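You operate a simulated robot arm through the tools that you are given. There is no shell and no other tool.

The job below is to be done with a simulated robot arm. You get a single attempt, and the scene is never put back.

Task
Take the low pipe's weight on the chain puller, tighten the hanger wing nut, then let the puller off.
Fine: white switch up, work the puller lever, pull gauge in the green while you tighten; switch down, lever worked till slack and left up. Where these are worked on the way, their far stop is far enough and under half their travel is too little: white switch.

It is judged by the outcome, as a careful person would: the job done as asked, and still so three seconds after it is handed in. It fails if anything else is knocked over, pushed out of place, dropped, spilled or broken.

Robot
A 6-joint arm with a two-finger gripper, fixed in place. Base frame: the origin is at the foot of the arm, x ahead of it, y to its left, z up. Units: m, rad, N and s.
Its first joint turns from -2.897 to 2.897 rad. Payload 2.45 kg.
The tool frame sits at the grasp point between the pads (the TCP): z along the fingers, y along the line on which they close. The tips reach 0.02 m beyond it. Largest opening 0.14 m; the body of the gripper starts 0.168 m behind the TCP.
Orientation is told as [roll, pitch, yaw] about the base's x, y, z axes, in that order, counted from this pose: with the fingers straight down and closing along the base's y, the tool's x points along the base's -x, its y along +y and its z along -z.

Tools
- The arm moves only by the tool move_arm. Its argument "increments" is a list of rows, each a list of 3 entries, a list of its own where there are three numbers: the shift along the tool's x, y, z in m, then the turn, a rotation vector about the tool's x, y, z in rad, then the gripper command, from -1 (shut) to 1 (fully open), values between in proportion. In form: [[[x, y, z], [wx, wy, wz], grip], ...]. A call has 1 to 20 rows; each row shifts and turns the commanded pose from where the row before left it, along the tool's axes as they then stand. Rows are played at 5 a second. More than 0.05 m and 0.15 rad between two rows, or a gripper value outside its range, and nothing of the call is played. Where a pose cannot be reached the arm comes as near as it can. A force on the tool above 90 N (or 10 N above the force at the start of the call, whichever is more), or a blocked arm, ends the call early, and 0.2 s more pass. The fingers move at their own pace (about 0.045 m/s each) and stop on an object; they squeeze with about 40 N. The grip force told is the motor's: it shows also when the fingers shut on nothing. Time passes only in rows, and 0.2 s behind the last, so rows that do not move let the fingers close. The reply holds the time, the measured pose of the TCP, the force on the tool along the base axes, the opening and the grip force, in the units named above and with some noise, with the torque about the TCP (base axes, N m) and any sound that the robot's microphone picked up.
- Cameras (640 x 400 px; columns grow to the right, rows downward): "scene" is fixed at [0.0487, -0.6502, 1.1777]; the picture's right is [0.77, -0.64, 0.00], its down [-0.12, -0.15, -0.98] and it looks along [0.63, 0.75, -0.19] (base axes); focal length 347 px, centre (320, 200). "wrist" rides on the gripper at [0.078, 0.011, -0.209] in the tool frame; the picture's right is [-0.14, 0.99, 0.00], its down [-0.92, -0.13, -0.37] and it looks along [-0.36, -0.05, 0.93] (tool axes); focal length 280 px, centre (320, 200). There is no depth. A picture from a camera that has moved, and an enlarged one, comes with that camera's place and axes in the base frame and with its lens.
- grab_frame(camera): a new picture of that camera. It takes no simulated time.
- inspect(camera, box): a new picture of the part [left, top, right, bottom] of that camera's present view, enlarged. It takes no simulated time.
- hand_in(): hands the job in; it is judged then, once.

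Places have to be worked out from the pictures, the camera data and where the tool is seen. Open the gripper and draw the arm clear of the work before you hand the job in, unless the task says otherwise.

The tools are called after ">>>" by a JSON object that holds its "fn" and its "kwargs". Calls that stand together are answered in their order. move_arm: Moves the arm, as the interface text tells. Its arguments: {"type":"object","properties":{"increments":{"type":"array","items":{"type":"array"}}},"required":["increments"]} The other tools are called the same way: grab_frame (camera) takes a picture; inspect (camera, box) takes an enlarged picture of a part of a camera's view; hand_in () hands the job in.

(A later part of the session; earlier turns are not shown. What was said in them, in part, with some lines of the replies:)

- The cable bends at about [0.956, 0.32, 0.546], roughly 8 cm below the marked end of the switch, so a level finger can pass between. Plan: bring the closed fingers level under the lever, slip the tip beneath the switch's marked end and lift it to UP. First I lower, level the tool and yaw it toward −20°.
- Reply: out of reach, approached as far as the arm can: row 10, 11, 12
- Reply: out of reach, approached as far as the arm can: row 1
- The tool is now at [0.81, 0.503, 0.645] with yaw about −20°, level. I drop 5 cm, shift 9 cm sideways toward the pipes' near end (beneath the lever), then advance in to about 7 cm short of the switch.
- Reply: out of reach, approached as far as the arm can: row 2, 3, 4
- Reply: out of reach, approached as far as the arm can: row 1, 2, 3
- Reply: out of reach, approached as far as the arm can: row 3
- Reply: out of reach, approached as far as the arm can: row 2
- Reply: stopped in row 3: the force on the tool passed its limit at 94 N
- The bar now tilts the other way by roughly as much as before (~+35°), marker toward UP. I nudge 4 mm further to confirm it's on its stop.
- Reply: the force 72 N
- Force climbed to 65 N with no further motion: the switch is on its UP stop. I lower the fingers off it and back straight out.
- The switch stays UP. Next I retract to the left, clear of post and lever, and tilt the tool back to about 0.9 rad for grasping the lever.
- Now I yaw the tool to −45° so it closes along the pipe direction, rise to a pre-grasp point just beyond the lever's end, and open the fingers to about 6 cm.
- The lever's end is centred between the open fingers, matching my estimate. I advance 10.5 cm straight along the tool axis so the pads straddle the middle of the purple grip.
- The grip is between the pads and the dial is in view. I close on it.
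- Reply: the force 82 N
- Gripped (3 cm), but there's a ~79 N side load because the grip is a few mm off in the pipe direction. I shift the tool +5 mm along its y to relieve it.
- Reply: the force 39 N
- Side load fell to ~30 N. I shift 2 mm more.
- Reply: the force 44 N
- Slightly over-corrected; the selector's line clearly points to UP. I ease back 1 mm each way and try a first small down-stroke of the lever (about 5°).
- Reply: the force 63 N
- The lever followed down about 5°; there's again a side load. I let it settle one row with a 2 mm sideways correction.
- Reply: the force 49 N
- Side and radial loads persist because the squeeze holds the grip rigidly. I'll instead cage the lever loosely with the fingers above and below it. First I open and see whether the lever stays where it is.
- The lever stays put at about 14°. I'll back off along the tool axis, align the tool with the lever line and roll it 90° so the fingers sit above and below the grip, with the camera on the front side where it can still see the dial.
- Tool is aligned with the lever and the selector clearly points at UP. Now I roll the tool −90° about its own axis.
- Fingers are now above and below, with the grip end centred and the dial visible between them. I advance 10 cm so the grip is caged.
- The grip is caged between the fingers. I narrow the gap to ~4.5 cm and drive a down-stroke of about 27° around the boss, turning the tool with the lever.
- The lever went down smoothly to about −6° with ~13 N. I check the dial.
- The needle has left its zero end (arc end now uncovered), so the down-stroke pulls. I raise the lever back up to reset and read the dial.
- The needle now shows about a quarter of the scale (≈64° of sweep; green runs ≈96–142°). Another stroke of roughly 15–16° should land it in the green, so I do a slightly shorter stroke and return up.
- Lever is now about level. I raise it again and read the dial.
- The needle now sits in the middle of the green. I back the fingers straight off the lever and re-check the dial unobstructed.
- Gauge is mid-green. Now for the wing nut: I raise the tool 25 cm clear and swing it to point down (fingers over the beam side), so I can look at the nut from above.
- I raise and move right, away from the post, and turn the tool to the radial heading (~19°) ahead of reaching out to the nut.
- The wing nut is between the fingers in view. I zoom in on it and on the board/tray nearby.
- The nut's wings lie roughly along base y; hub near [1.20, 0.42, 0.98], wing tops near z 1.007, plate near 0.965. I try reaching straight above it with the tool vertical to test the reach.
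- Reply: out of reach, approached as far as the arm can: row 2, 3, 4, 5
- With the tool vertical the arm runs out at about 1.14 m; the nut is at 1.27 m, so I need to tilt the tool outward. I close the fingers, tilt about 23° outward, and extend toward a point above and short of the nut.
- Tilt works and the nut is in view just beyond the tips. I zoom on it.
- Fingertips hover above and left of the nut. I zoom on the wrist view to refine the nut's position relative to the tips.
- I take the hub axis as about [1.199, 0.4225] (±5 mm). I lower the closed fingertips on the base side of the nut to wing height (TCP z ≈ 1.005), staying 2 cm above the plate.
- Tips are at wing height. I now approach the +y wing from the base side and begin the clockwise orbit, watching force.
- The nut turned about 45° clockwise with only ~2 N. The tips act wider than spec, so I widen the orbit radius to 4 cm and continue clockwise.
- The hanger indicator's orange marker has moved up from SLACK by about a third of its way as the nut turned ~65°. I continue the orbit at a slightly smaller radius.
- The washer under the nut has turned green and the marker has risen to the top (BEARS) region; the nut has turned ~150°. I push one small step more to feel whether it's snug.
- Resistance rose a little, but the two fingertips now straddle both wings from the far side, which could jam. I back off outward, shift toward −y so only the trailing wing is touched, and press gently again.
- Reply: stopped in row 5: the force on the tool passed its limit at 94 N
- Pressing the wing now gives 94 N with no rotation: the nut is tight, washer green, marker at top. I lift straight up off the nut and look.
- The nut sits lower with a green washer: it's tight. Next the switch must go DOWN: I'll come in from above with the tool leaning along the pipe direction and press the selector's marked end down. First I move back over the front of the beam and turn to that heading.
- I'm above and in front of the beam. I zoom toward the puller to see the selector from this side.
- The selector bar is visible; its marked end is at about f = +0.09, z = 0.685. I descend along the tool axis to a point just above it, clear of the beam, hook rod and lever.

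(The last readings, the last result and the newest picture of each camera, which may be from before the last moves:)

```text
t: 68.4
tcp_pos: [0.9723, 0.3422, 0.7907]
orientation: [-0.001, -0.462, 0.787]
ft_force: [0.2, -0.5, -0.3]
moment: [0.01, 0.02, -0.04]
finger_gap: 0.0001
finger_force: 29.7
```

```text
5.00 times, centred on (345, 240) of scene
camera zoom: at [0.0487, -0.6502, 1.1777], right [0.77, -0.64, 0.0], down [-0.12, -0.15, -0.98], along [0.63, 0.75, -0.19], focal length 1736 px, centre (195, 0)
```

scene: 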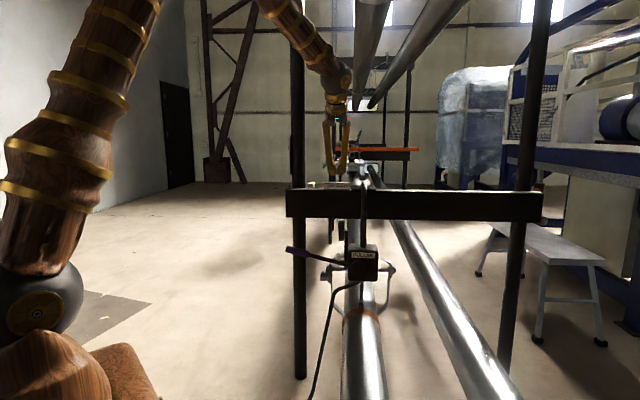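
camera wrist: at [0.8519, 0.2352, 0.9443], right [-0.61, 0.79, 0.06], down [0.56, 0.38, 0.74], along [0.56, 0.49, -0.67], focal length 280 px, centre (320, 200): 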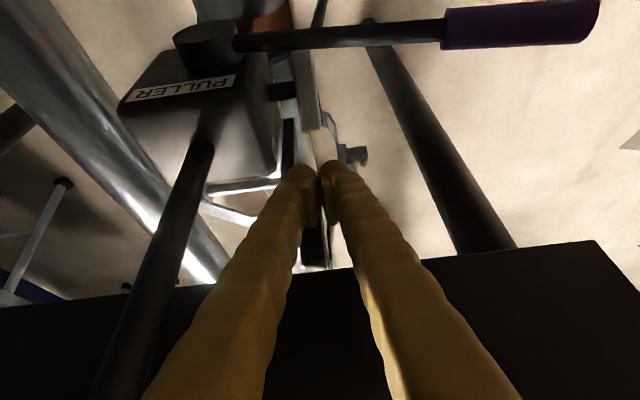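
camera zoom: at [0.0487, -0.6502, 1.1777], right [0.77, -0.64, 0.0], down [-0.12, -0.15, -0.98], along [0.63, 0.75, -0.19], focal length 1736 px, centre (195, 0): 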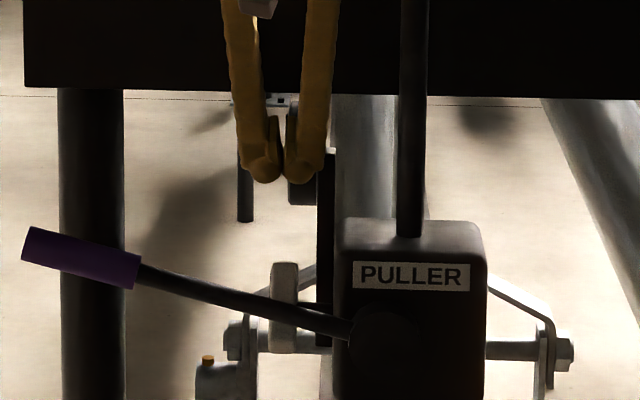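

The tips are right above the selector bar. I descend vertically another 6.5 cm (with 9 mm forward), to about a centimetre above the marked end.

>>> {"fn": "move_arm", "kwargs": {"increments": [[[0.0107, 0, 0.0316], [0, 0, 0], -1], [[0.0107, 0, 0.0316], [0, 0, 0], -1], [[0, 0, 0], [0, 0, 0], -1]]}}

>>> {"fn": "inspect", "kwargs": {"camera": "wrist", "box": [240, 60, 400, 220]}}

>>> {"fn": "inspect", "kwargs": {"camera": "scene", "box": [300, 200, 390, 280]}}

```text
t: 69.2
tcp_pos: [0.9802, 0.3482, 0.7271]
orientation: [0.0, -0.461, 0.788]
ft_force: [-0.1, 0.0, -0.2]
moment: [-0.01, -0.03, 0.03]
finger_gap: 0.0
finger_force: 29.7
```

```text
2.50 times, centred on (320, 140) of wrist
camera zoom: at [0.8587, 0.2416, 0.8799], right [-0.61, 0.79, 0.06], down [0.56, 0.38, 0.74], along [0.56, 0.49, -0.67], focal length 701 px, centre (320, 350)
```

zoom: 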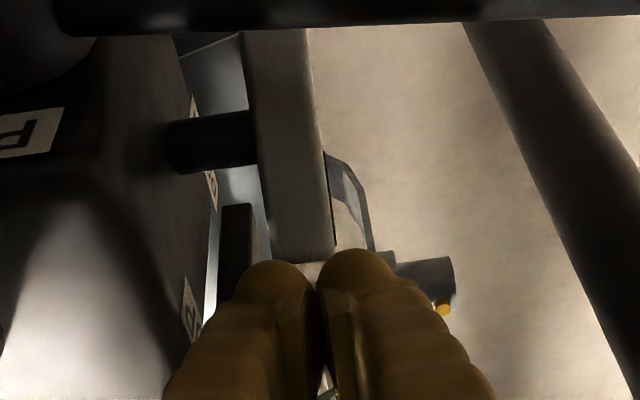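

```text
5.00 times, centred on (345, 240) of scene
camera zoom: at [0.0487, -0.6502, 1.1777], right [0.77, -0.64, 0.0], down [-0.12, -0.15, -0.98], along [0.63, 0.75, -0.19], focal length 1736 px, centre (195, 0)
```

zoom: 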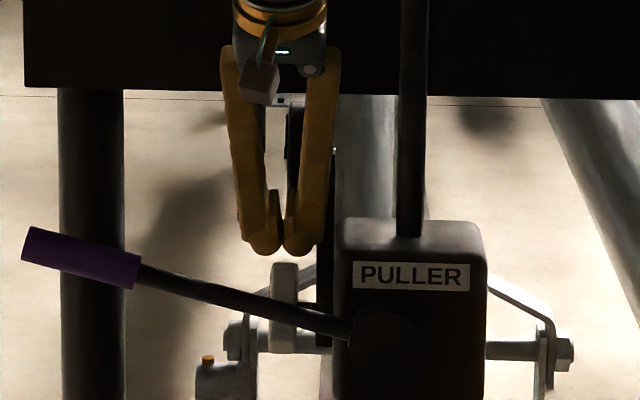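

Tips sit just above the marked end, centred on the bar. I press down in small steps.

>>> {"fn": "move_arm", "kwargs": {"increments": [[[0.0036, 0, 0.0072], [0, 0, 0], -1], [[0.0036, 0, 0.0072], [0, 0, 0], -1], [[0.0036, 0, 0.0072], [0, 0, 0], -1], [[0, 0, 0], [0, 0, 0], -1]]}}

>>> {"fn": "inspect", "kwargs": {"camera": "wrist", "box": [240, 60, 400, 220]}}

>>> {"fn": "inspect", "kwargs": {"camera": "scene", "box": [300, 200, 390, 280]}}

```text
t: 70.2
tcp_pos: [0.9797, 0.3519, 0.7021]
orientation: [-0.001, -0.459, 0.787]
ft_force: [0.5, 0.9, 0.6]
moment: [-0.01, 0.0, -0.03]
finger_gap: 0.0
finger_force: 29.7
```

```text
2.50 times, centred on (320, 140) of wrist
camera zoom: at [0.8583, 0.2452, 0.8551], right [-0.61, 0.79, 0.06], down [0.56, 0.38, 0.74], along [0.56, 0.49, -0.67], focal length 701 px, centre (320, 350)
```

zoom: 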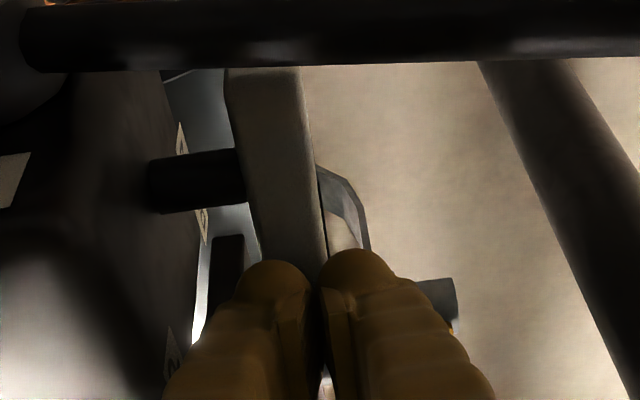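

```text
5.00 times, centred on (345, 240) of scene
camera zoom: at [0.0487, -0.6502, 1.1777], right [0.77, -0.64, 0.0], down [-0.12, -0.15, -0.98], along [0.63, 0.75, -0.19], focal length 1736 px, centre (195, 0)
```

zoom: 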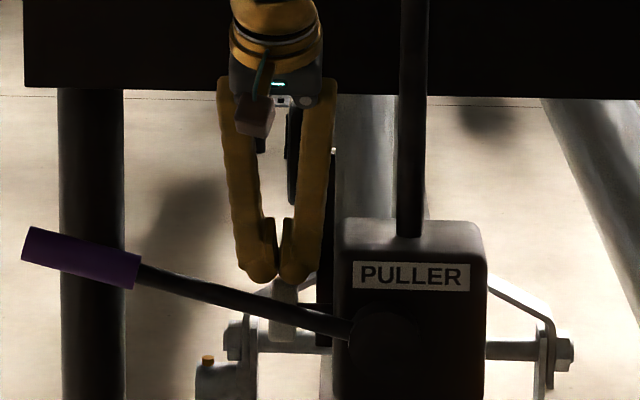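

The bar is starting to move down with little force. I continue pressing.

>>> {"fn": "move_arm", "kwargs": {"increments": [[[0.0036, 0, 0.0072], [0, 0, 0], -1], [[0.0036, 0, 0.0072], [0, 0, 0], -1], [[0, 0, 0], [0, 0, 0], -1]]}}

>>> {"fn": "inspect", "kwargs": {"camera": "wrist", "box": [240, 60, 400, 220]}}

>>> {"fn": "inspect", "kwargs": {"camera": "scene", "box": [300, 200, 390, 280]}}

```text
t: 71.0
tcp_pos: [0.981, 0.3516, 0.6849]
orientation: [0.0, -0.46, 0.789]
ft_force: [0.7, 0.5, -0.5]
moment: [-0.01, 0.01, 0.03]
finger_gap: 0.0
finger_force: 28.9
```

```text
2.50 times, centred on (320, 140) of wrist
camera zoom: at [0.8589, 0.2459, 0.8388], right [-0.61, 0.79, 0.06], down [0.56, 0.38, 0.74], along [0.56, 0.49, -0.67], focal length 701 px, centre (320, 350)
```

zoom: 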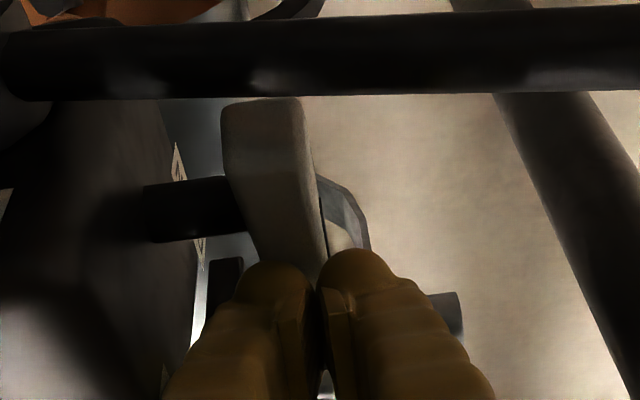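

```text
5.00 times, centred on (345, 240) of scene
camera zoom: at [0.0487, -0.6502, 1.1777], right [0.77, -0.64, 0.0], down [-0.12, -0.15, -0.98], along [0.63, 0.75, -0.19], focal length 1736 px, centre (195, 0)
```

zoom: 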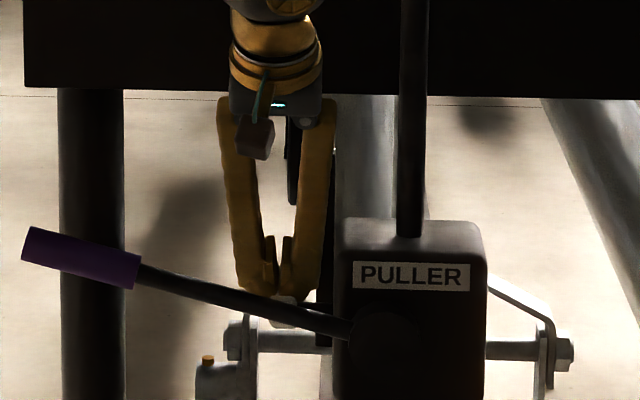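

The bar is about level now, still with negligible force. I keep pressing toward the DOWN stop.

>>> {"fn": "move_arm", "kwargs": {"increments": [[[0.0027, 0, 0.0054], [0, 0, 0], -1], [[0.0027, 0, 0.0054], [0, 0, 0], -1], [[0, 0, 0], [0, 0, 0], -1]]}}

>>> {"fn": "inspect", "kwargs": {"camera": "wrist", "box": [240, 60, 400, 220]}}

>>> {"fn": "inspect", "kwargs": {"camera": "scene", "box": [300, 220, 390, 300]}}

```text
t: 71.8
tcp_pos: [0.9826, 0.3535, 0.6775]
orientation: [-0.004, -0.465, 0.79]
ft_force: [12.6, 15.7, 43.8]
moment: [-0.26, -0.09, 0.2]
finger_gap: 0.0061
finger_force: 29.5
```

```text
2.50 times, centred on (320, 140) of wrist
camera zoom: at [0.8599, 0.246, 0.8292], right [-0.61, 0.79, 0.06], down [0.55, 0.38, 0.74], along [0.56, 0.49, -0.67], focal length 701 px, centre (320, 350)
```

zoom: 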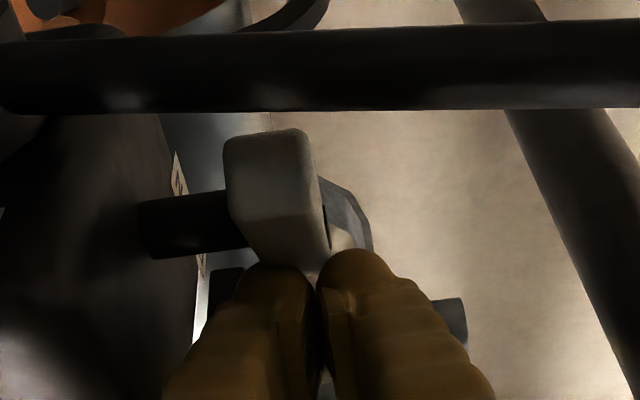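

```text
5.00 times, centred on (345, 260) of scene
camera zoom: at [0.0487, -0.6502, 1.1777], right [0.77, -0.64, 0.0], down [-0.12, -0.15, -0.98], along [0.63, 0.75, -0.19], focal length 1736 px, centre (195, -100)
```

zoom: 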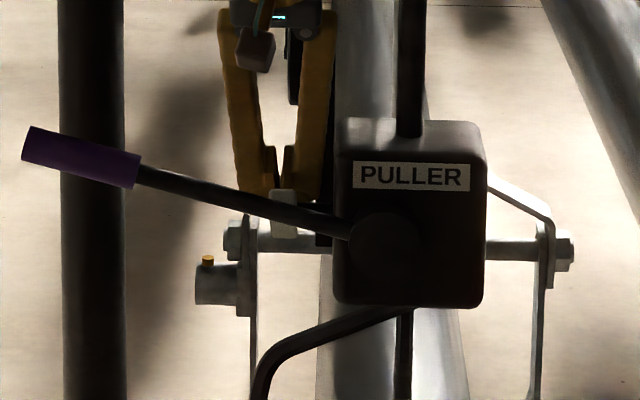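

Force has climbed to 44 N and the near end is tilted up: close to the DOWN stop. I nudge a bit further to be sure.

>>> {"fn": "move_arm", "kwargs": {"increments": [[[0.0018, 0, 0.0036], [0, 0, 0], -1], [[0, 0, 0], [0, 0, 0], -1]]}}

>>> {"fn": "inspect", "kwargs": {"camera": "wrist", "box": [240, 60, 400, 220]}}

>>> {"fn": "inspect", "kwargs": {"camera": "scene", "box": [300, 220, 390, 300]}}

```text
t: 72.4
tcp_pos: [0.983, 0.354, 0.6764]
orientation: [-0.006, -0.47, 0.789]
ft_force: [5.1, 8.4, 13.4]
moment: [0.02, -0.09, 0.11]
finger_gap: 0.0061
finger_force: 29.7
stopped in row 2: the force on the tool passed its limit at 92 N (the readings are from after the stop); the commanded pose is now the measured one
```

```text
2.50 times, centred on (320, 140) of wrist
camera zoom: at [0.8607, 0.2467, 0.828], right [-0.62, 0.79, 0.06], down [0.55, 0.38, 0.75], along [0.56, 0.49, -0.66], focal length 701 px, centre (320, 350)
```

zoom: 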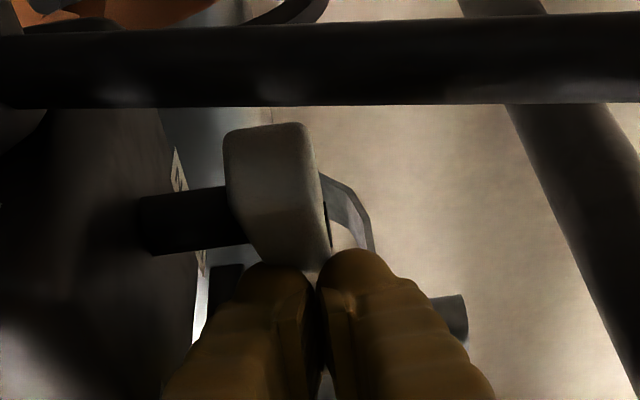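

```text
5.00 times, centred on (345, 260) of scene
camera zoom: at [0.0487, -0.6502, 1.1777], right [0.77, -0.64, 0.0], down [-0.12, -0.15, -0.98], along [0.63, 0.75, -0.19], focal length 1736 px, centre (195, -100)
```

zoom: 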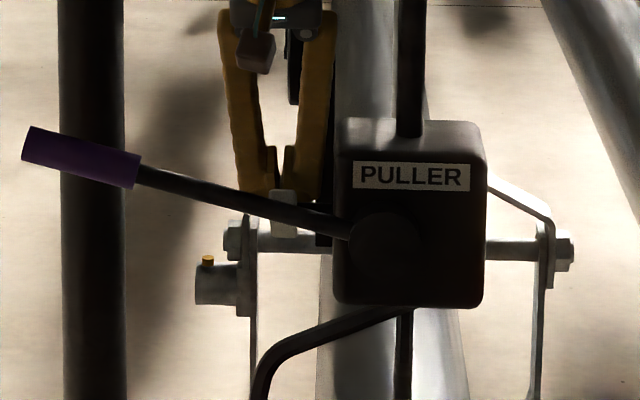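

Blocked at 92 N with a steep rise, so it appears to be on the DOWN stop. I retreat along the tool axis and go round to the left side to verify selector and dial.

>>> {"fn": "move_arm", "kwargs": {"increments": [[[0, 0, -0.04], [0, 0, 0], -1], [[0, 0, -0.043], [0, 0, 0], -1], [[0, 0, -0.043], [0, 0, 0], -1], [[0, 0, -0.043], [0, 0, 0], -1], [[0, 0, -0.043], [0, 0, 0], -1], [[0, 0, -0.043], [0, 0, 0], -1], [[0, 0, -0.043], [0, 0, 0], -1], [[0, 0, 0], [0, 0.154, 0], -1], [[0, 0, 0], [0, 0.154, 0], -1], [[0, 0, 0], [0, 0.154, 0], -1], [[-0.0071, 0.0435, -0.0107], [0, 0, 0], -1], [[-0.0071, 0.0435, -0.0107], [0, 0, 0], -1], [[-0.0071, 0.0435, -0.0107], [0, 0, 0], -1], [[-0.0071, 0.0435, -0.0107], [0, 0, 0], -1], [[-0.0071, 0.0435, -0.0107], [0, 0, 0], -1], [[-0.0071, 0.0435, -0.0107], [0, 0, 0], -1], [[0, 0, 0], [0, 0, 0], -1]]}}

>>> {"fn": "grab_frame", "kwargs": {"camera": "wrist"}}

>>> {"fn": "inspect", "kwargs": {"camera": "scene", "box": [300, 230, 390, 300]}}

```text
refused: row 8 steps farther than a row can; nothing moved
```

```text
taken
camera wrist: at [0.8607, 0.2467, 0.828], right [-0.62, 0.79, 0.06], down [0.55, 0.38, 0.75], along [0.56, 0.49, -0.66], focal length 280 px, centre (320, 200)
```

wrist: 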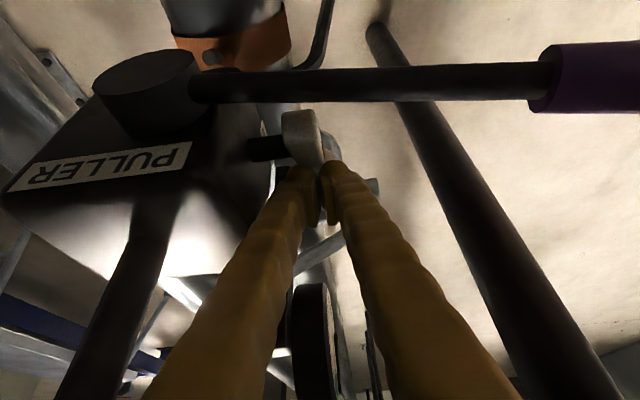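

```text
5.71 times, centred on (345, 265) of scene
camera zoom: at [0.0487, -0.6502, 1.1777], right [0.77, -0.64, 0.0], down [-0.12, -0.15, -0.98], along [0.63, 0.75, -0.19], focal length 1984 px, centre (177, -171)
```

zoom: 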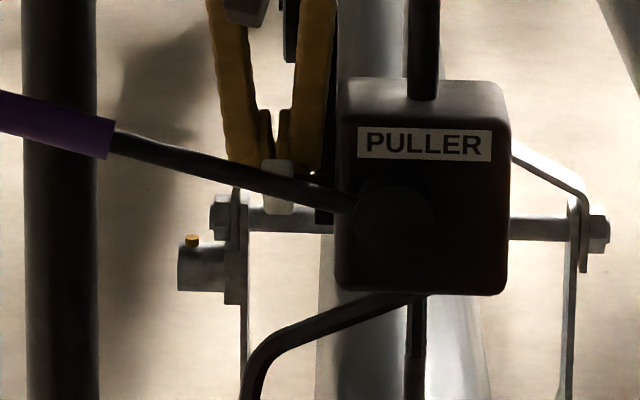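

One row exceeded the turn limit; I resend with smaller turns.

>>> {"fn": "move_arm", "kwargs": {"increments": [[[0, 0, -0.04], [0, 0, 0], -1], [[0, 0, -0.043], [0, 0, 0], -1], [[0, 0, -0.043], [0, 0, 0], -1], [[0, 0, -0.043], [0, 0, 0], -1], [[0, 0, -0.043], [0, 0, 0], -1], [[0, 0, -0.043], [0, 0, 0], -1], [[0, 0, -0.043], [0, 0, 0], -1], [[0, 0, 0], [0, 0.1155, 0], -1], [[0, 0, 0], [0, 0.1155, 0], -1], [[0, 0, 0], [0, 0.1155, 0], -1], [[0, 0, 0], [0, 0.1155, 0], -1], [[-0.0071, 0.0435, -0.0107], [0, 0, 0], -1], [[-0.0071, 0.0435, -0.0107], [0, 0, 0], -1], [[-0.0071, 0.0435, -0.0107], [0, 0, 0], -1], [[-0.0071, 0.0435, -0.0107], [0, 0, 0], -1], [[-0.0071, 0.0435, -0.0107], [0, 0, 0], -1], [[-0.0071, 0.0435, -0.0107], [0, 0, 0], -1], [[0, 0, 0], [0, 0, 0], -1]]}}

>>> {"fn": "grab_frame", "kwargs": {"camera": "wrist"}}

>>> {"fn": "inspect", "kwargs": {"camera": "scene", "box": [300, 230, 390, 300]}}

```text
t: 76.2
tcp_pos: [0.7321, 0.4768, 1.003]
orientation: [-0.003, -0.006, 0.787]
ft_force: [-0.3, 0.1, 0.1]
moment: [0.02, 0.02, -0.02]
finger_gap: 0.0001
finger_force: 29.6
```

```text
taken
camera wrist: at [0.6674, 0.4299, 1.2116], right [-0.6, 0.8, 0.0], down [0.74, 0.56, 0.37], along [0.3, 0.22, -0.93], focal length 280 px, centre (320, 200)
```

wrist: 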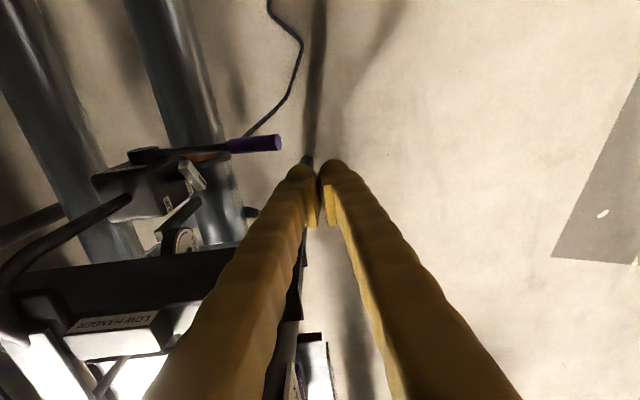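

```text
5.71 times, centred on (345, 265) of scene
camera zoom: at [0.0487, -0.6502, 1.1777], right [0.77, -0.64, 0.0], down [-0.12, -0.15, -0.98], along [0.63, 0.75, -0.19], focal length 1984 px, centre (177, -171)
```

zoom: 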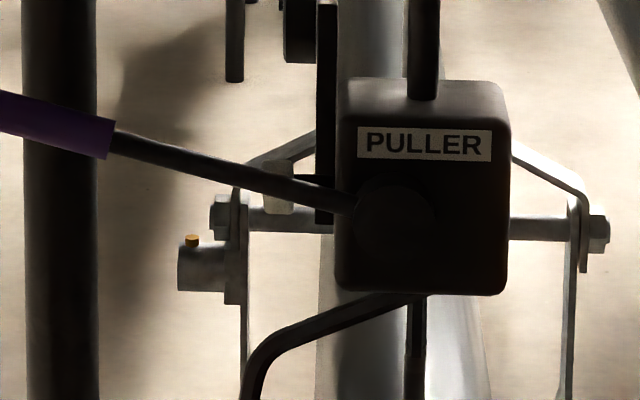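

Selector looks like its original DOWN position. Now I rotate the tool back to the lever-cage orientation, open to ~6 cm, and lower to the pre-cage point.

>>> {"fn": "move_arm", "kwargs": {"increments": [[[0, 0, 0], [0.1462, 0, 0], -0.1], [[0, 0, 0], [0.1462, 0, 0], -0.1], [[0, 0, 0], [0.1462, 0, 0], -0.1], [[0, 0, 0], [0.1462, 0, 0], -0.1], [[0, 0, 0], [0.1462, 0, 0], -0.1], [[0, 0, 0], [0.1462, 0, 0], -0.1], [[0, 0, 0], [0.1462, 0, 0], -0.1], [[0, 0, 0], [0.1462, 0, 0], -0.1], [[0, 0, 0], [0.1462, 0, 0], -0.1], [[0, 0.0403, 0.0104], [0, 0, 0], -0.1], [[0, 0.0403, 0.0104], [0, 0, 0], -0.1], [[0, 0.0403, 0.0104], [0, 0, 0], -0.1], [[0, 0.0403, 0.0104], [0, 0, 0], -0.1], [[0, 0.0403, 0.0104], [0, 0, 0], -0.1], [[0, 0.0303, 0.0078], [0, 0, 0], -0.1], [[0, 0, 0], [0, 0, 0], -0.1]]}}

>>> {"fn": "grab_frame", "kwargs": {"camera": "wrist"}}

>>> {"fn": "inspect", "kwargs": {"camera": "wrist", "box": [240, 120, 360, 270]}}

>>> {"fn": "inspect", "kwargs": {"camera": "scene", "box": [230, 170, 390, 310]}}

```text
t: 79.6
tcp_pos: [0.734, 0.4724, 0.7645]
orientation: [-1.32, -0.004, 0.787]
ft_force: [0.3, 0.7, 0.8]
moment: [-0.02, 0.01, -0.01]
finger_gap: 0.0629
finger_force: 0.0
```

```text
taken
camera wrist: at [0.5336, 0.5631, 0.8052], right [-0.07, 0.27, -0.96], down [0.42, 0.88, 0.22], along [0.91, -0.39, -0.18], focal length 280 px, centre (320, 200)
```

wrist: 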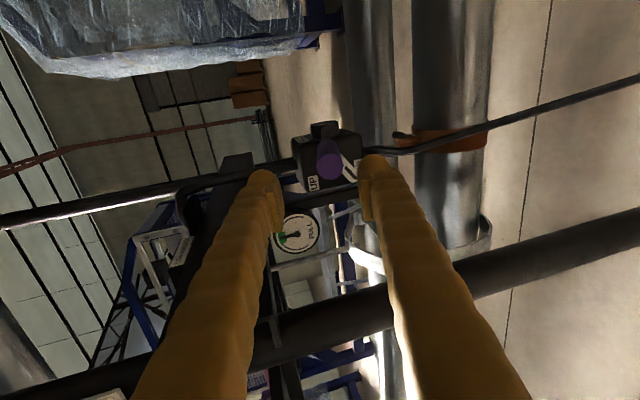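

```text
2.67 times, centred on (300, 195) of wrist
camera zoom: at [0.5336, 0.5631, 0.8052], right [-0.07, 0.27, -0.96], down [0.42, 0.88, 0.22], along [0.91, -0.39, -0.18], focal length 748 px, centre (373, 213)
```

zoom: 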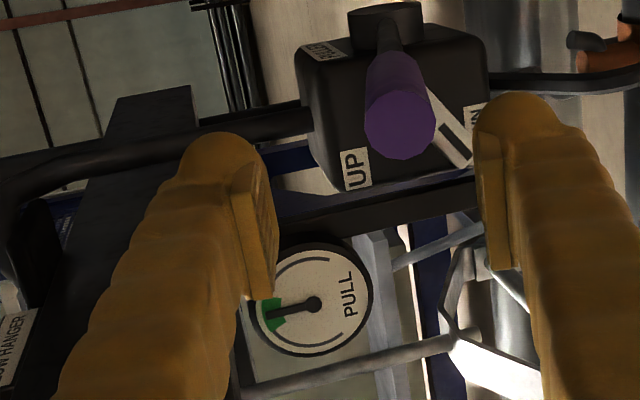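

```text
2.86 times, centred on (310, 240) of scene
camera zoom: at [0.0487, -0.6502, 1.1777], right [0.77, -0.64, 0.0], down [-0.12, -0.15, -0.98], along [0.63, 0.75, -0.19], focal length 992 px, centre (349, 86)
```

zoom: 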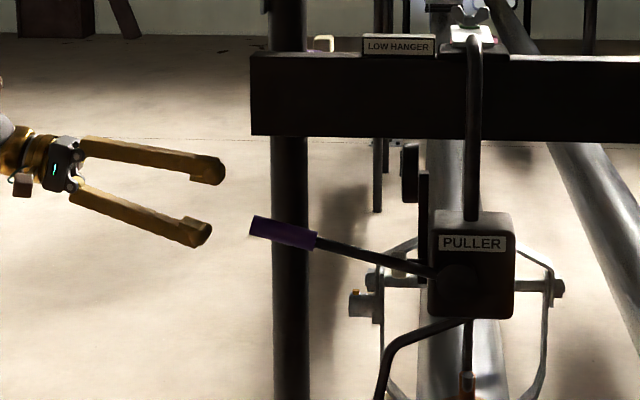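

Gauge still mid-green and the selector's marked end points toward DOWN. I zoom in to make sure it's fully over.

>>> {"fn": "inspect", "kwargs": {"camera": "wrist", "box": [290, 110, 370, 200]}}

```text
4.44 times, centred on (330, 155) of wrist
camera zoom: at [0.5336, 0.5631, 0.8052], right [-0.07, 0.27, -0.96], down [0.42, 0.88, 0.22], along [0.91, -0.39, -0.18], focal length 1246 px, centre (276, 400)
```

zoom: 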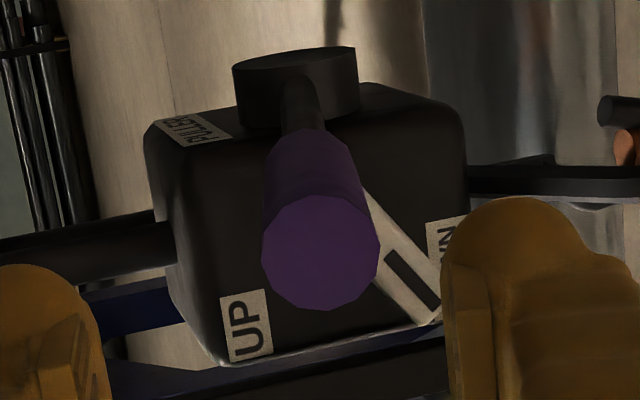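

The marker line makes about −32°, same as its original DOWN position: fully over. The lever grip sits ~1 cm low relative to my axis, so I shift down 1 cm while advancing to cage it again.

>>> {"fn": "move_arm", "kwargs": {"increments": [[[0, 0.01, 0.0], [0, 0, 0], -0.1], [[0, 0, 0.037], [0, 0, 0], -0.1], [[0, 0, 0.037], [0, 0, 0], -0.1], [[0, 0, 0.036], [0, 0, 0], -0.1], [[0, 0, 0], [0, 0, 0], -0.1]]}}

>>> {"fn": "grab_frame", "kwargs": {"camera": "wrist"}}

>>> {"fn": "inspect", "kwargs": {"camera": "scene", "box": [250, 200, 390, 310]}}

```text
t: 80.8
tcp_pos: [0.8048, 0.4029, 0.7283]
orientation: [-1.319, -0.003, 0.789]
ft_force: [-0.3, 0.5, 0.2]
moment: [-0.01, -0.02, 0.0]
finger_gap: 0.0631
finger_force: 0.0
```

```text
taken
camera wrist: at [0.6051, 0.4925, 0.7694], right [-0.07, 0.27, -0.96], down [0.42, 0.88, 0.22], along [0.91, -0.39, -0.18], focal length 280 px, centre (320, 200)
```

wrist: 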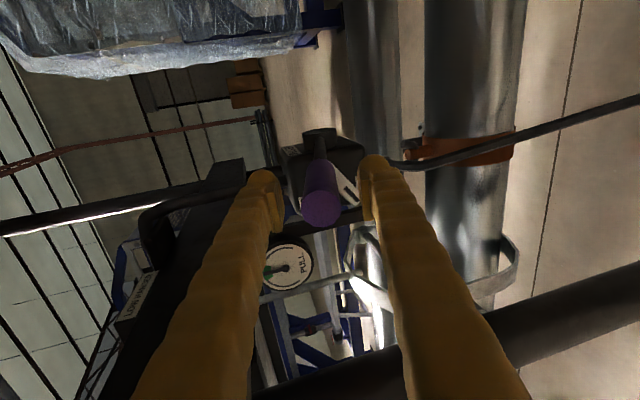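

```text
3.64 times, centred on (320, 255) of scene
camera zoom: at [0.0487, -0.6502, 1.1777], right [0.77, -0.64, 0.0], down [-0.12, -0.15, -0.98], along [0.63, 0.75, -0.19], focal length 1263 px, centre (320, 0)
```

zoom: 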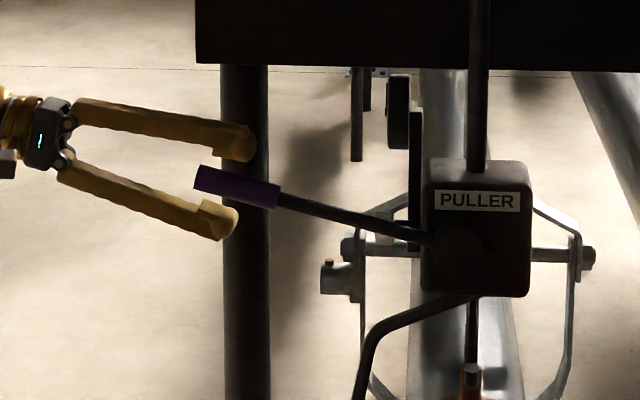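

Caged again. With the switch DOWN I narrow the gap, work a full down-stroke and return up, then read the dial.

>>> {"fn": "move_arm", "kwargs": {"increments": [[[0, 0, 0], [0, 0, 0], -0.357], [[0, 0.0299, 0.0018], [0.12, 0, 0], -0.357], [[0, 0.0299, 0.0018], [0.12, 0, 0], -0.357], [[0, 0.0299, 0.0018], [0.12, 0, 0], -0.357], [[0, 0.0299, 0.0018], [0.12, 0, 0], -0.357], [[0, 0, 0], [0, 0, 0], -0.357], [[0, -0.0299, 0.0018], [-0.12, 0, 0], -0.357], [[0, -0.0299, 0.0018], [-0.12, 0, 0], -0.357], [[0, -0.0299, 0.0018], [-0.12, 0, 0], -0.357], [[0, -0.0299, 0.0018], [-0.12, 0, 0], -0.357], [[0, 0, 0], [0, 0, 0], -0.357]]}}

>>> {"fn": "inspect", "kwargs": {"camera": "wrist", "box": [240, 220, 340, 310]}}

>>> {"fn": "inspect", "kwargs": {"camera": "scene", "box": [250, 200, 390, 310]}}

>>> {"fn": "inspect", "kwargs": {"camera": "scene", "box": [270, 120, 340, 200]}}

```text
t: 83.2
tcp_pos: [0.8087, 0.4013, 0.7253]
orientation: [-1.318, -0.005, 0.787]
ft_force: [-0.1, 1.2, -0.2]
moment: [0.03, -0.03, 0.0]
finger_gap: 0.0451
finger_force: 0.0
```

```text
4.44 times, centred on (290, 265) of wrist
camera zoom: at [0.6082, 0.4906, 0.7672], right [-0.07, 0.27, -0.96], down [0.42, 0.88, 0.22], along [0.91, -0.39, -0.18], focal length 1246 px, centre (453, -89)
```

zoom: 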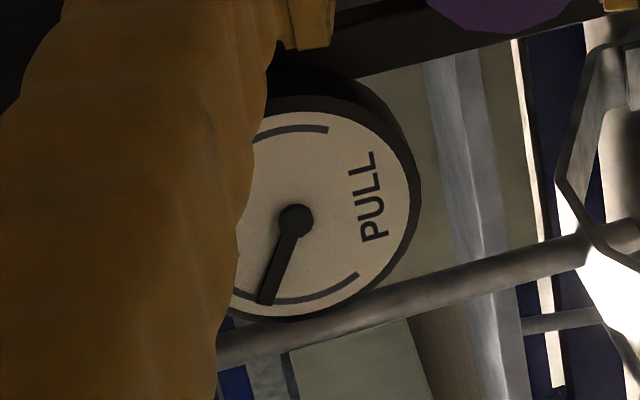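

```text
3.64 times, centred on (320, 255) of scene
camera zoom: at [0.0487, -0.6502, 1.1777], right [0.77, -0.64, 0.0], down [-0.12, -0.15, -0.98], along [0.63, 0.75, -0.19], focal length 1263 px, centre (320, 0)
```

zoom: 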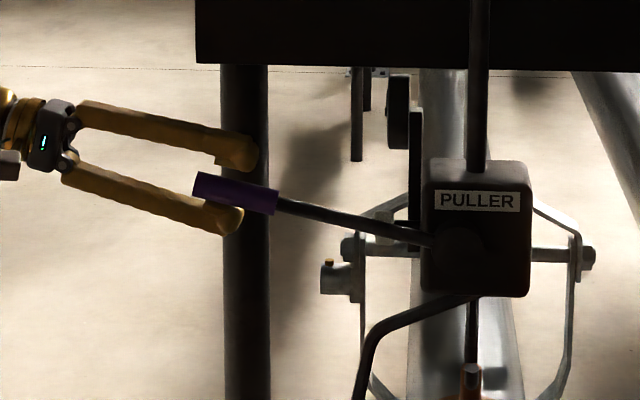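

```text
5.00 times, centred on (305, 160) of scene
camera zoom: at [0.0487, -0.6502, 1.1777], right [0.77, -0.64, 0.0], down [-0.12, -0.15, -0.98], along [0.63, 0.75, -0.19], focal length 1736 px, centre (395, 400)
```

zoom: 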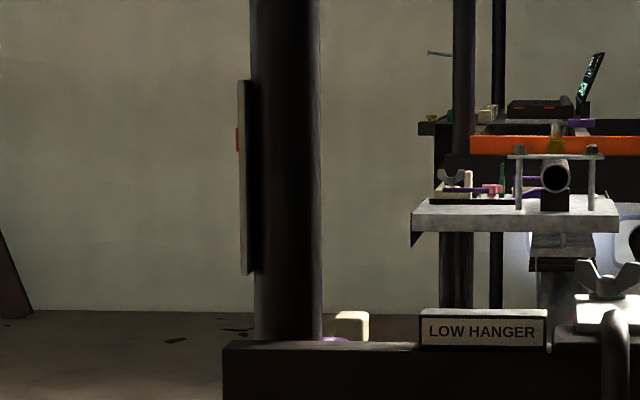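

One stroke took the needle from ~120° to ~64°; the marker stays at BEARS. I work another, slightly longer, stroke.

>>> {"fn": "move_arm", "kwargs": {"increments": [[[0, 0.0299, 0.0018], [0.12, 0, 0], -0.357], [[0, 0.0299, 0.0018], [0.12, 0, 0], -0.357], [[0, 0.0299, 0.0018], [0.12, 0, 0], -0.357], [[0, 0.0299, 0.0018], [0.12, 0, 0], -0.357], [[0, 0.0149, 0.0005], [0.06, 0, 0], -0.357], [[0, 0, 0], [0, 0, 0], -0.357], [[0, -0.0149, 0.0005], [-0.06, 0, 0], -0.357], [[0, -0.0299, 0.0018], [-0.12, 0, 0], -0.357], [[0, -0.0299, 0.0018], [-0.12, 0, 0], -0.357], [[0, -0.0299, 0.0018], [-0.12, 0, 0], -0.357], [[0, -0.0299, 0.0018], [-0.12, 0, 0], -0.357], [[0, 0, 0], [0, 0, 0], -0.357]]}}

>>> {"fn": "inspect", "kwargs": {"camera": "wrist", "box": [240, 220, 340, 310]}}

>>> {"fn": "inspect", "kwargs": {"camera": "scene", "box": [250, 200, 390, 310]}}

```text
t: 85.8
tcp_pos: [0.8086, 0.4015, 0.731]
orientation: [-1.32, -0.005, 0.787]
ft_force: [0.7, 0.0, -0.7]
moment: [-0.02, -0.02, -0.04]
finger_gap: 0.0449
finger_force: 0.0
```

```text
4.44 times, centred on (290, 265) of wrist
camera zoom: at [0.6077, 0.4916, 0.7718], right [-0.07, 0.27, -0.96], down [0.42, 0.88, 0.22], along [0.91, -0.39, -0.18], focal length 1246 px, centre (453, -89)
```

zoom: 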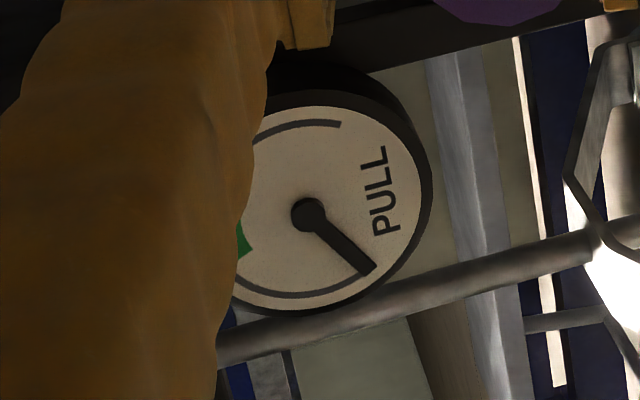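

```text
3.64 times, centred on (320, 255) of scene
camera zoom: at [0.0487, -0.6502, 1.1777], right [0.77, -0.64, 0.0], down [-0.12, -0.15, -0.98], along [0.63, 0.75, -0.19], focal length 1263 px, centre (320, 0)
```

zoom: 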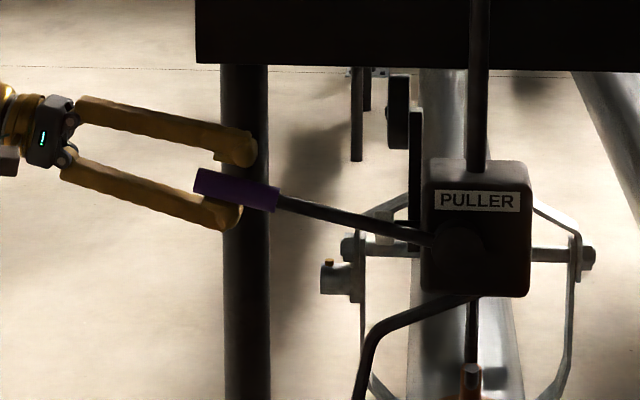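

The needle is back at its zero end: the puller is slack. Now I raise the lever further with the lower finger toward its upper stop, in small steps.

>>> {"fn": "move_arm", "kwargs": {"increments": [[[0, -0.015, 0.0005], [-0.06, 0, 0], -0.357], [[0, -0.015, 0.0005], [-0.06, 0, 0], -0.357], [[0, 0, 0], [0, 0, 0], -0.357]]}}

>>> {"fn": "grab_frame", "kwargs": {"camera": "wrist"}}

>>> {"fn": "inspect", "kwargs": {"camera": "scene", "box": [250, 200, 390, 310]}}

>>> {"fn": "inspect", "kwargs": {"camera": "wrist", "box": [255, 225, 325, 305]}}

```text
t: 86.6
tcp_pos: [0.8149, 0.3964, 0.7584]
orientation: [-1.198, -0.006, 0.787]
ft_force: [0.2, 0.9, -0.4]
moment: [-0.03, 0.0, 0.0]
finger_gap: 0.0455
finger_force: 0.7
```

```text
taken
camera wrist: at [0.6182, 0.4813, 0.8245], right [-0.15, 0.35, -0.92], down [0.44, 0.86, 0.26], along [0.89, -0.37, -0.29], focal length 280 px, centre (320, 200)
```

wrist: 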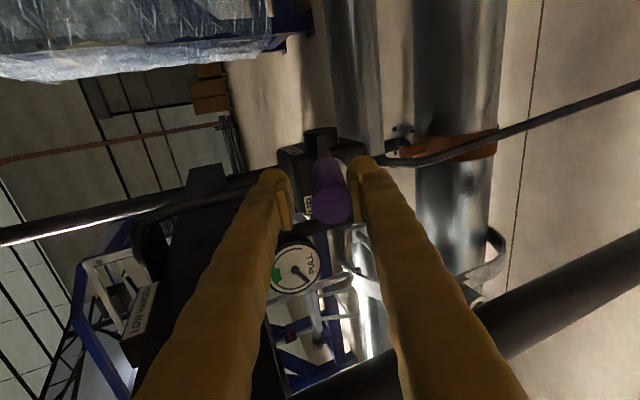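

```text
3.64 times, centred on (320, 255) of scene
camera zoom: at [0.0487, -0.6502, 1.1777], right [0.77, -0.64, 0.0], down [-0.12, -0.15, -0.98], along [0.63, 0.75, -0.19], focal length 1263 px, centre (320, 0)
```

zoom: 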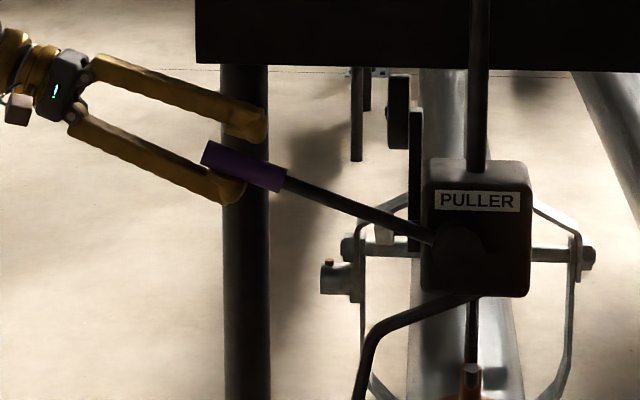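

```text
5.00 times, centred on (290, 265) of wrist
camera zoom: at [0.6182, 0.4813, 0.8245], right [-0.15, 0.35, -0.92], down [0.44, 0.86, 0.26], along [0.89, -0.37, -0.29], focal length 1402 px, centre (470, -125)
```

zoom: 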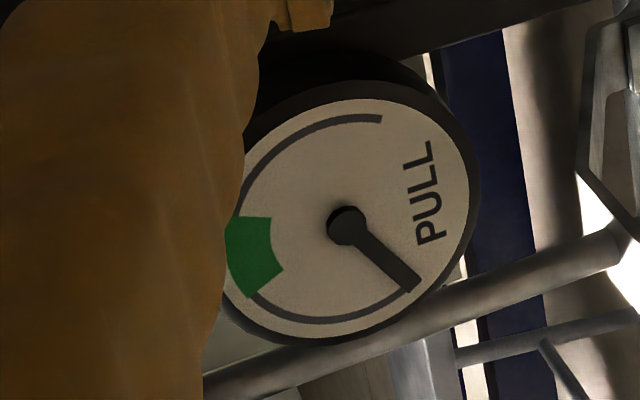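

Needle clearly at zero. The lever is back near its starting height; I raise it a bit more to find its top stop.

>>> {"fn": "move_arm", "kwargs": {"increments": [[[0, -0.0125, 0.0003], [-0.05, 0, 0], -0.357], [[0, -0.0125, 0.0003], [-0.05, 0, 0], -0.357], [[0, 0, 0], [0, 0, 0], -0.357]]}}

>>> {"fn": "inspect", "kwargs": {"camera": "scene", "box": [250, 200, 390, 310]}}

```text
t: 87.2
tcp_pos: [0.8184, 0.3896, 0.7714]
orientation: [-1.089, 0.002, 0.791]
ft_force: [-3.4, 30.0, -58.5]
moment: [-0.65, -1.77, -0.26]
finger_gap: 0.0798
finger_force: 26.4
stopped in row 3: the force on the tool passed its limit at 92 N (the readings are from after the stop); the commanded pose is now the measured one
```

```text
3.64 times, centred on (320, 255) of scene
camera zoom: at [0.0487, -0.6502, 1.1777], right [0.77, -0.64, 0.0], down [-0.12, -0.15, -0.98], along [0.63, 0.75, -0.19], focal length 1263 px, centre (320, 0)
```

zoom: 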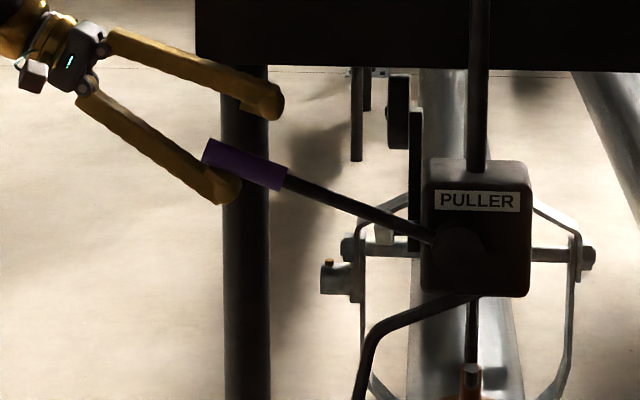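

The lever is on its top stop (92 N, no motion) — the same "up" position it started in. I open the fingers, ease the tool down off the lever without touching it, and re-align before backing off.

>>> {"fn": "move_arm", "kwargs": {"increments": [[[0, 0.008, 0], [0, 0, 0], 0.286], [[0, 0.01, 0], [0.07, 0, 0], 0.286], [[0, 0.002, 0], [0.07, 0, 0], 0.286], [[0, 0, 0], [0, 0, 0], 0.286], [[0, 0, 0], [0, 0, 0], 0.286]]}}

>>> {"fn": "grab_frame", "kwargs": {"camera": "wrist"}}

>>> {"fn": "inspect", "kwargs": {"camera": "scene", "box": [250, 200, 390, 310]}}

```text
t: 88.5
tcp_pos: [0.8137, 0.3933, 0.758]
orientation: [-1.237, -0.001, 0.788]
ft_force: [0.3, 0.1, 0.3]
moment: [0.0, 0.03, -0.01]
finger_gap: 0.09
finger_force: 0.0
```

```text
taken
camera wrist: at [0.6166, 0.4809, 0.8161], right [-0.13, 0.33, -0.94], down [0.43, 0.87, 0.24], along [0.89, -0.37, -0.26], focal length 280 px, centre (320, 200)
```

wrist: 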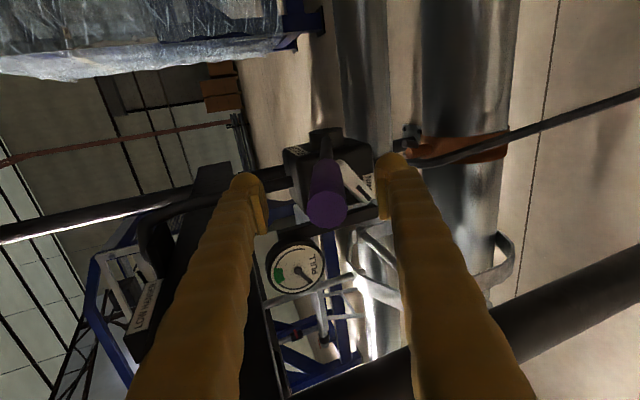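

```text
3.64 times, centred on (320, 255) of scene
camera zoom: at [0.0487, -0.6502, 1.1777], right [0.77, -0.64, 0.0], down [-0.12, -0.15, -0.98], along [0.63, 0.75, -0.19], focal length 1263 px, centre (320, 0)
```

zoom: 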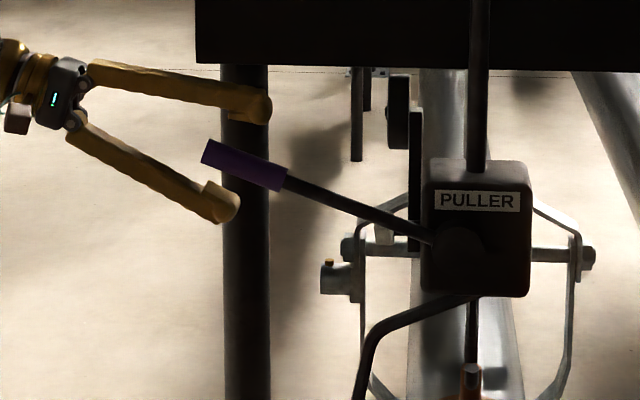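

The lever stays up with clear space on both sides. I back straight off and verify everything.

>>> {"fn": "move_arm", "kwargs": {"increments": [[[0, 0, -0.04], [0, 0, 0], 0.286], [[0, 0, -0.045], [0, 0, 0], 0.286], [[0, 0, -0.045], [0, 0, 0], 0.286], [[0, 0, -0.045], [0, 0, 0], 0.286], [[0, 0, 0], [0, 0, 0], 0.286]]}}

>>> {"fn": "grab_frame", "kwargs": {"camera": "wrist"}}

>>> {"fn": "inspect", "kwargs": {"camera": "wrist", "box": [240, 120, 380, 270]}}

>>> {"fn": "inspect", "kwargs": {"camera": "scene", "box": [250, 140, 410, 310]}}

```text
t: 89.7
tcp_pos: [0.695, 0.5129, 0.8159]
orientation: [-1.235, -0.003, 0.787]
ft_force: [0.1, -0.8, 0.6]
moment: [0.01, 0.03, 0.01]
finger_gap: 0.0901
finger_force: 0.0
```

```text
taken
camera wrist: at [0.4986, 0.5999, 0.8744], right [-0.13, 0.33, -0.94], down [0.43, 0.87, 0.24], along [0.89, -0.37, -0.26], focal length 280 px, centre (320, 200)
```

wrist: 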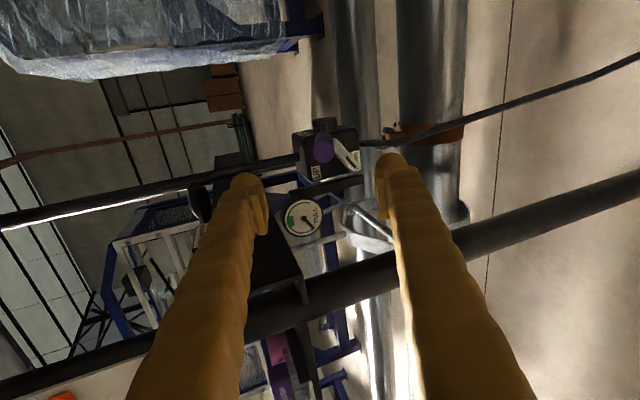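

```text
2.67 times, centred on (310, 195) of wrist
camera zoom: at [0.4986, 0.5999, 0.8744], right [-0.13, 0.33, -0.94], down [0.43, 0.87, 0.24], along [0.89, -0.37, -0.26], focal length 748 px, centre (347, 213)
```

zoom: 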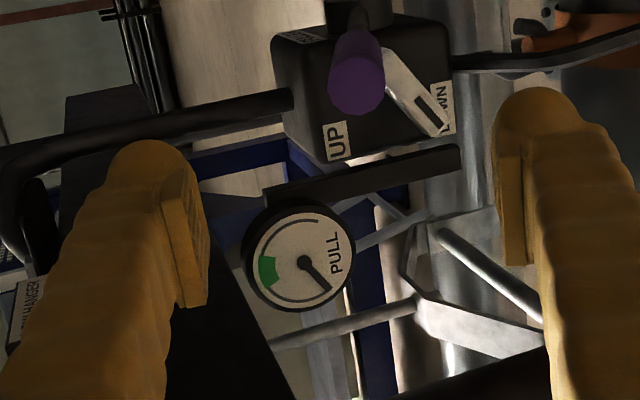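

```text
2.35 times, centred on (330, 225) of scene
camera zoom: at [0.0487, -0.6502, 1.1777], right [0.77, -0.64, 0.0], down [-0.12, -0.15, -0.98], along [0.63, 0.75, -0.19], focal length 817 px, centre (296, 141)
```

zoom: 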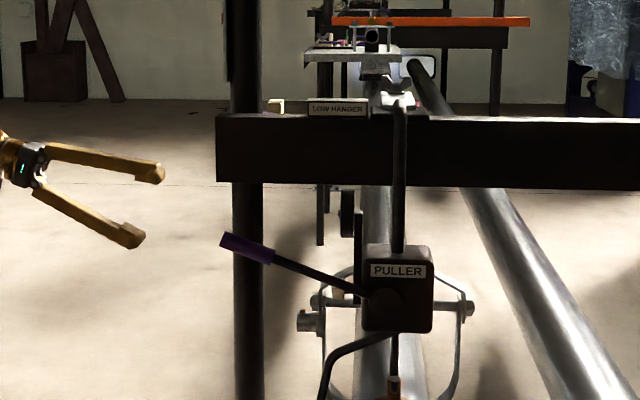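

Selector at DOWN, gauge at zero, lever up. I raise the arm clear and look at the hanger board to confirm BEARS.

>>> {"fn": "move_arm", "kwargs": {"increments": [[[0, -0.0378, -0.0131], [0, 0, 0], 1], [[0, -0.0378, -0.0131], [0, 0, 0], 1], [[0, -0.0378, -0.0131], [0, 0, 0], 1], [[0, -0.0378, -0.0131], [0, 0, 0], 1], [[0, -0.0378, -0.0131], [0, 0, 0], 1], [[0, 0, -0.04], [0, 0, 0], 1], [[0, 0, 0], [0, 0, 0], 1], [[0, 0, 0], [0, 0, 0], 1]]}}

>>> {"fn": "grab_frame", "kwargs": {"camera": "wrist"}}

>>> {"fn": "grab_frame", "kwargs": {"camera": "scene"}}

```text
t: 91.5
tcp_pos: [0.6678, 0.5394, 1.0281]
orientation: [-1.235, -0.003, 0.787]
ft_force: [-0.2, 0.1, 0.8]
moment: [-0.05, 0.0, 0.03]
finger_gap: 0.1401
finger_force: 0.0
```

```text
taken
camera wrist: at [0.4712, 0.6261, 1.0869], right [-0.13, 0.33, -0.94], down [0.43, 0.87, 0.24], along [0.89, -0.37, -0.26], focal length 280 px, centre (320, 200)
```

wrist: 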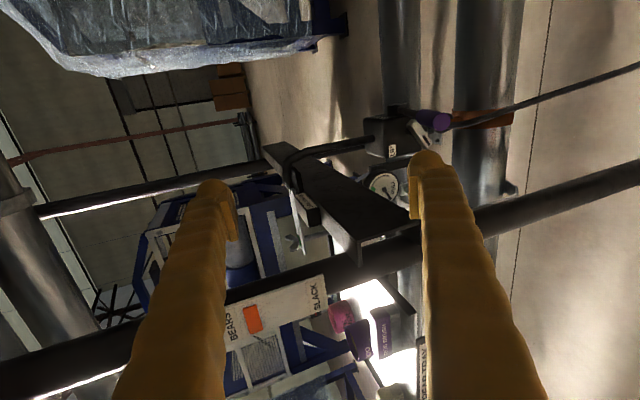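

```text
taken
```

scene: 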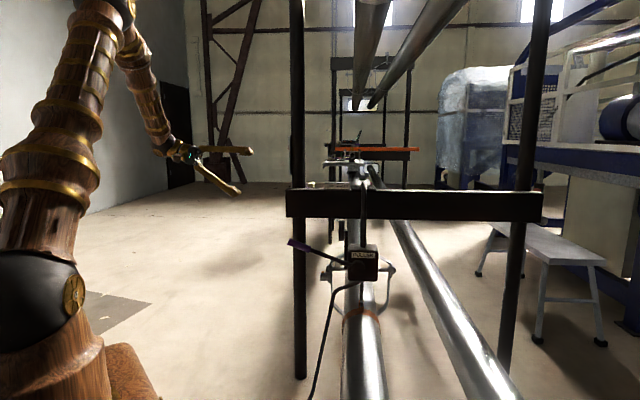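

>>> {"fn": "inspect", "kwargs": {"camera": "wrist", "box": [210, 220, 350, 360]}}

>>> {"fn": "inspect", "kwargs": {"camera": "wrist", "box": [260, 90, 460, 260]}}

>>> {"fn": "inspect", "kwargs": {"camera": "scene", "box": [270, 130, 430, 300]}}

```text
2.86 times, centred on (280, 290) of wrist
camera zoom: at [0.4712, 0.6261, 1.0869], right [-0.13, 0.33, -0.94], down [0.43, 0.87, 0.24], along [0.89, -0.37, -0.26], focal length 801 px, centre (434, -57)
```

zoom: 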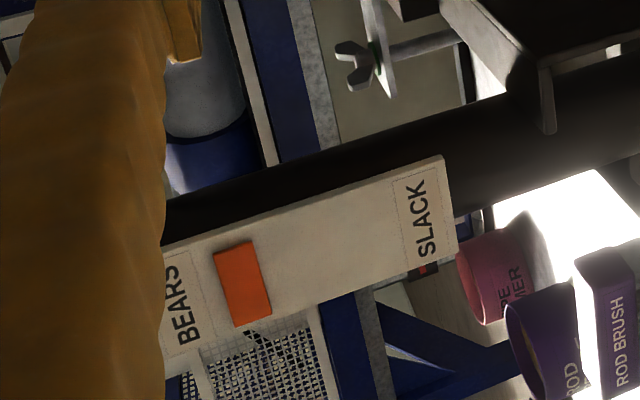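

```text
2.35 times, centred on (360, 175) of wrist
camera zoom: at [0.4712, 0.6261, 1.0869], right [-0.13, 0.33, -0.94], down [0.43, 0.87, 0.24], along [0.89, -0.37, -0.26], focal length 660 px, centre (226, 259)
```

zoom: 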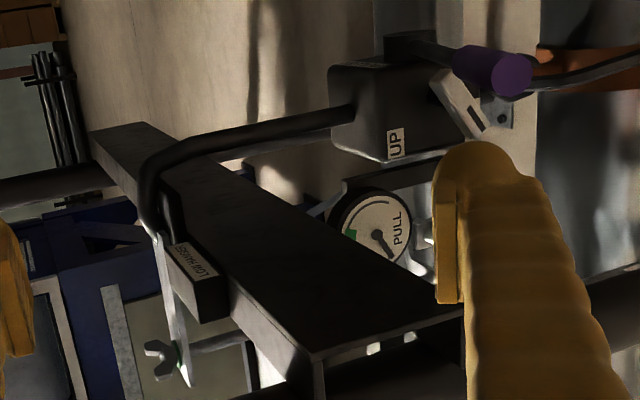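

```text
2.35 times, centred on (350, 215) of scene
camera zoom: at [0.0487, -0.6502, 1.1777], right [0.77, -0.64, 0.0], down [-0.12, -0.15, -0.98], along [0.63, 0.75, -0.19], focal length 817 px, centre (249, 165)
```

zoom: 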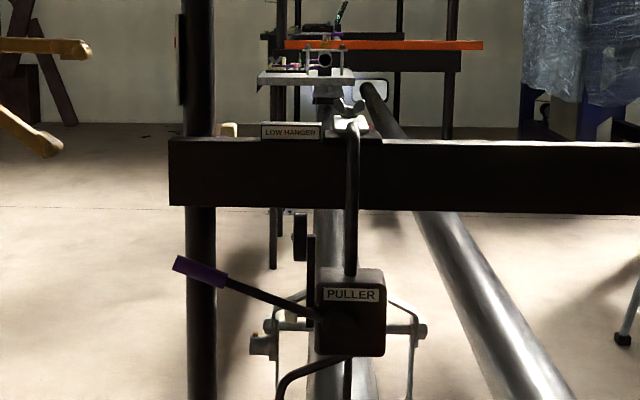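

The marker sits at BEARS, the gauge reads zero, the switch is DOWN, the lever is up and the nut's washer is green. Tray items look undisturbed, the gripper is open and the arm is clear, so I hand in.

>>> {"fn": "hand_in", "kwargs": {}}

```text
The job is handed in.
```

The job is done and handed in. The low pipe now hangs on its own hanger and the puller is slack; I have no verdict from the judging yet.

- **Pull:** with the white switch up, I worked the lever until the gauge was in the middle of the green. It was still there after the nut was tight.
- **Wing nut:** I turned it clockwise roughly 150°, until it would not turn at the force limit. The washer under it turned green and the hanger board moved from SLACK to BEARS.
- **Letting off:** I put the switch back down to its stop and worked the lever until the gauge read zero. I then left the lever up against its top stop.

In the last pictures the board still reads BEARS and the tray items look undisturbed. The gripper is open and the arm is clear of the work. The tool hit its force limit a few times, pushing the switch, the nut and the lever against their stops. I saw no damage from it.
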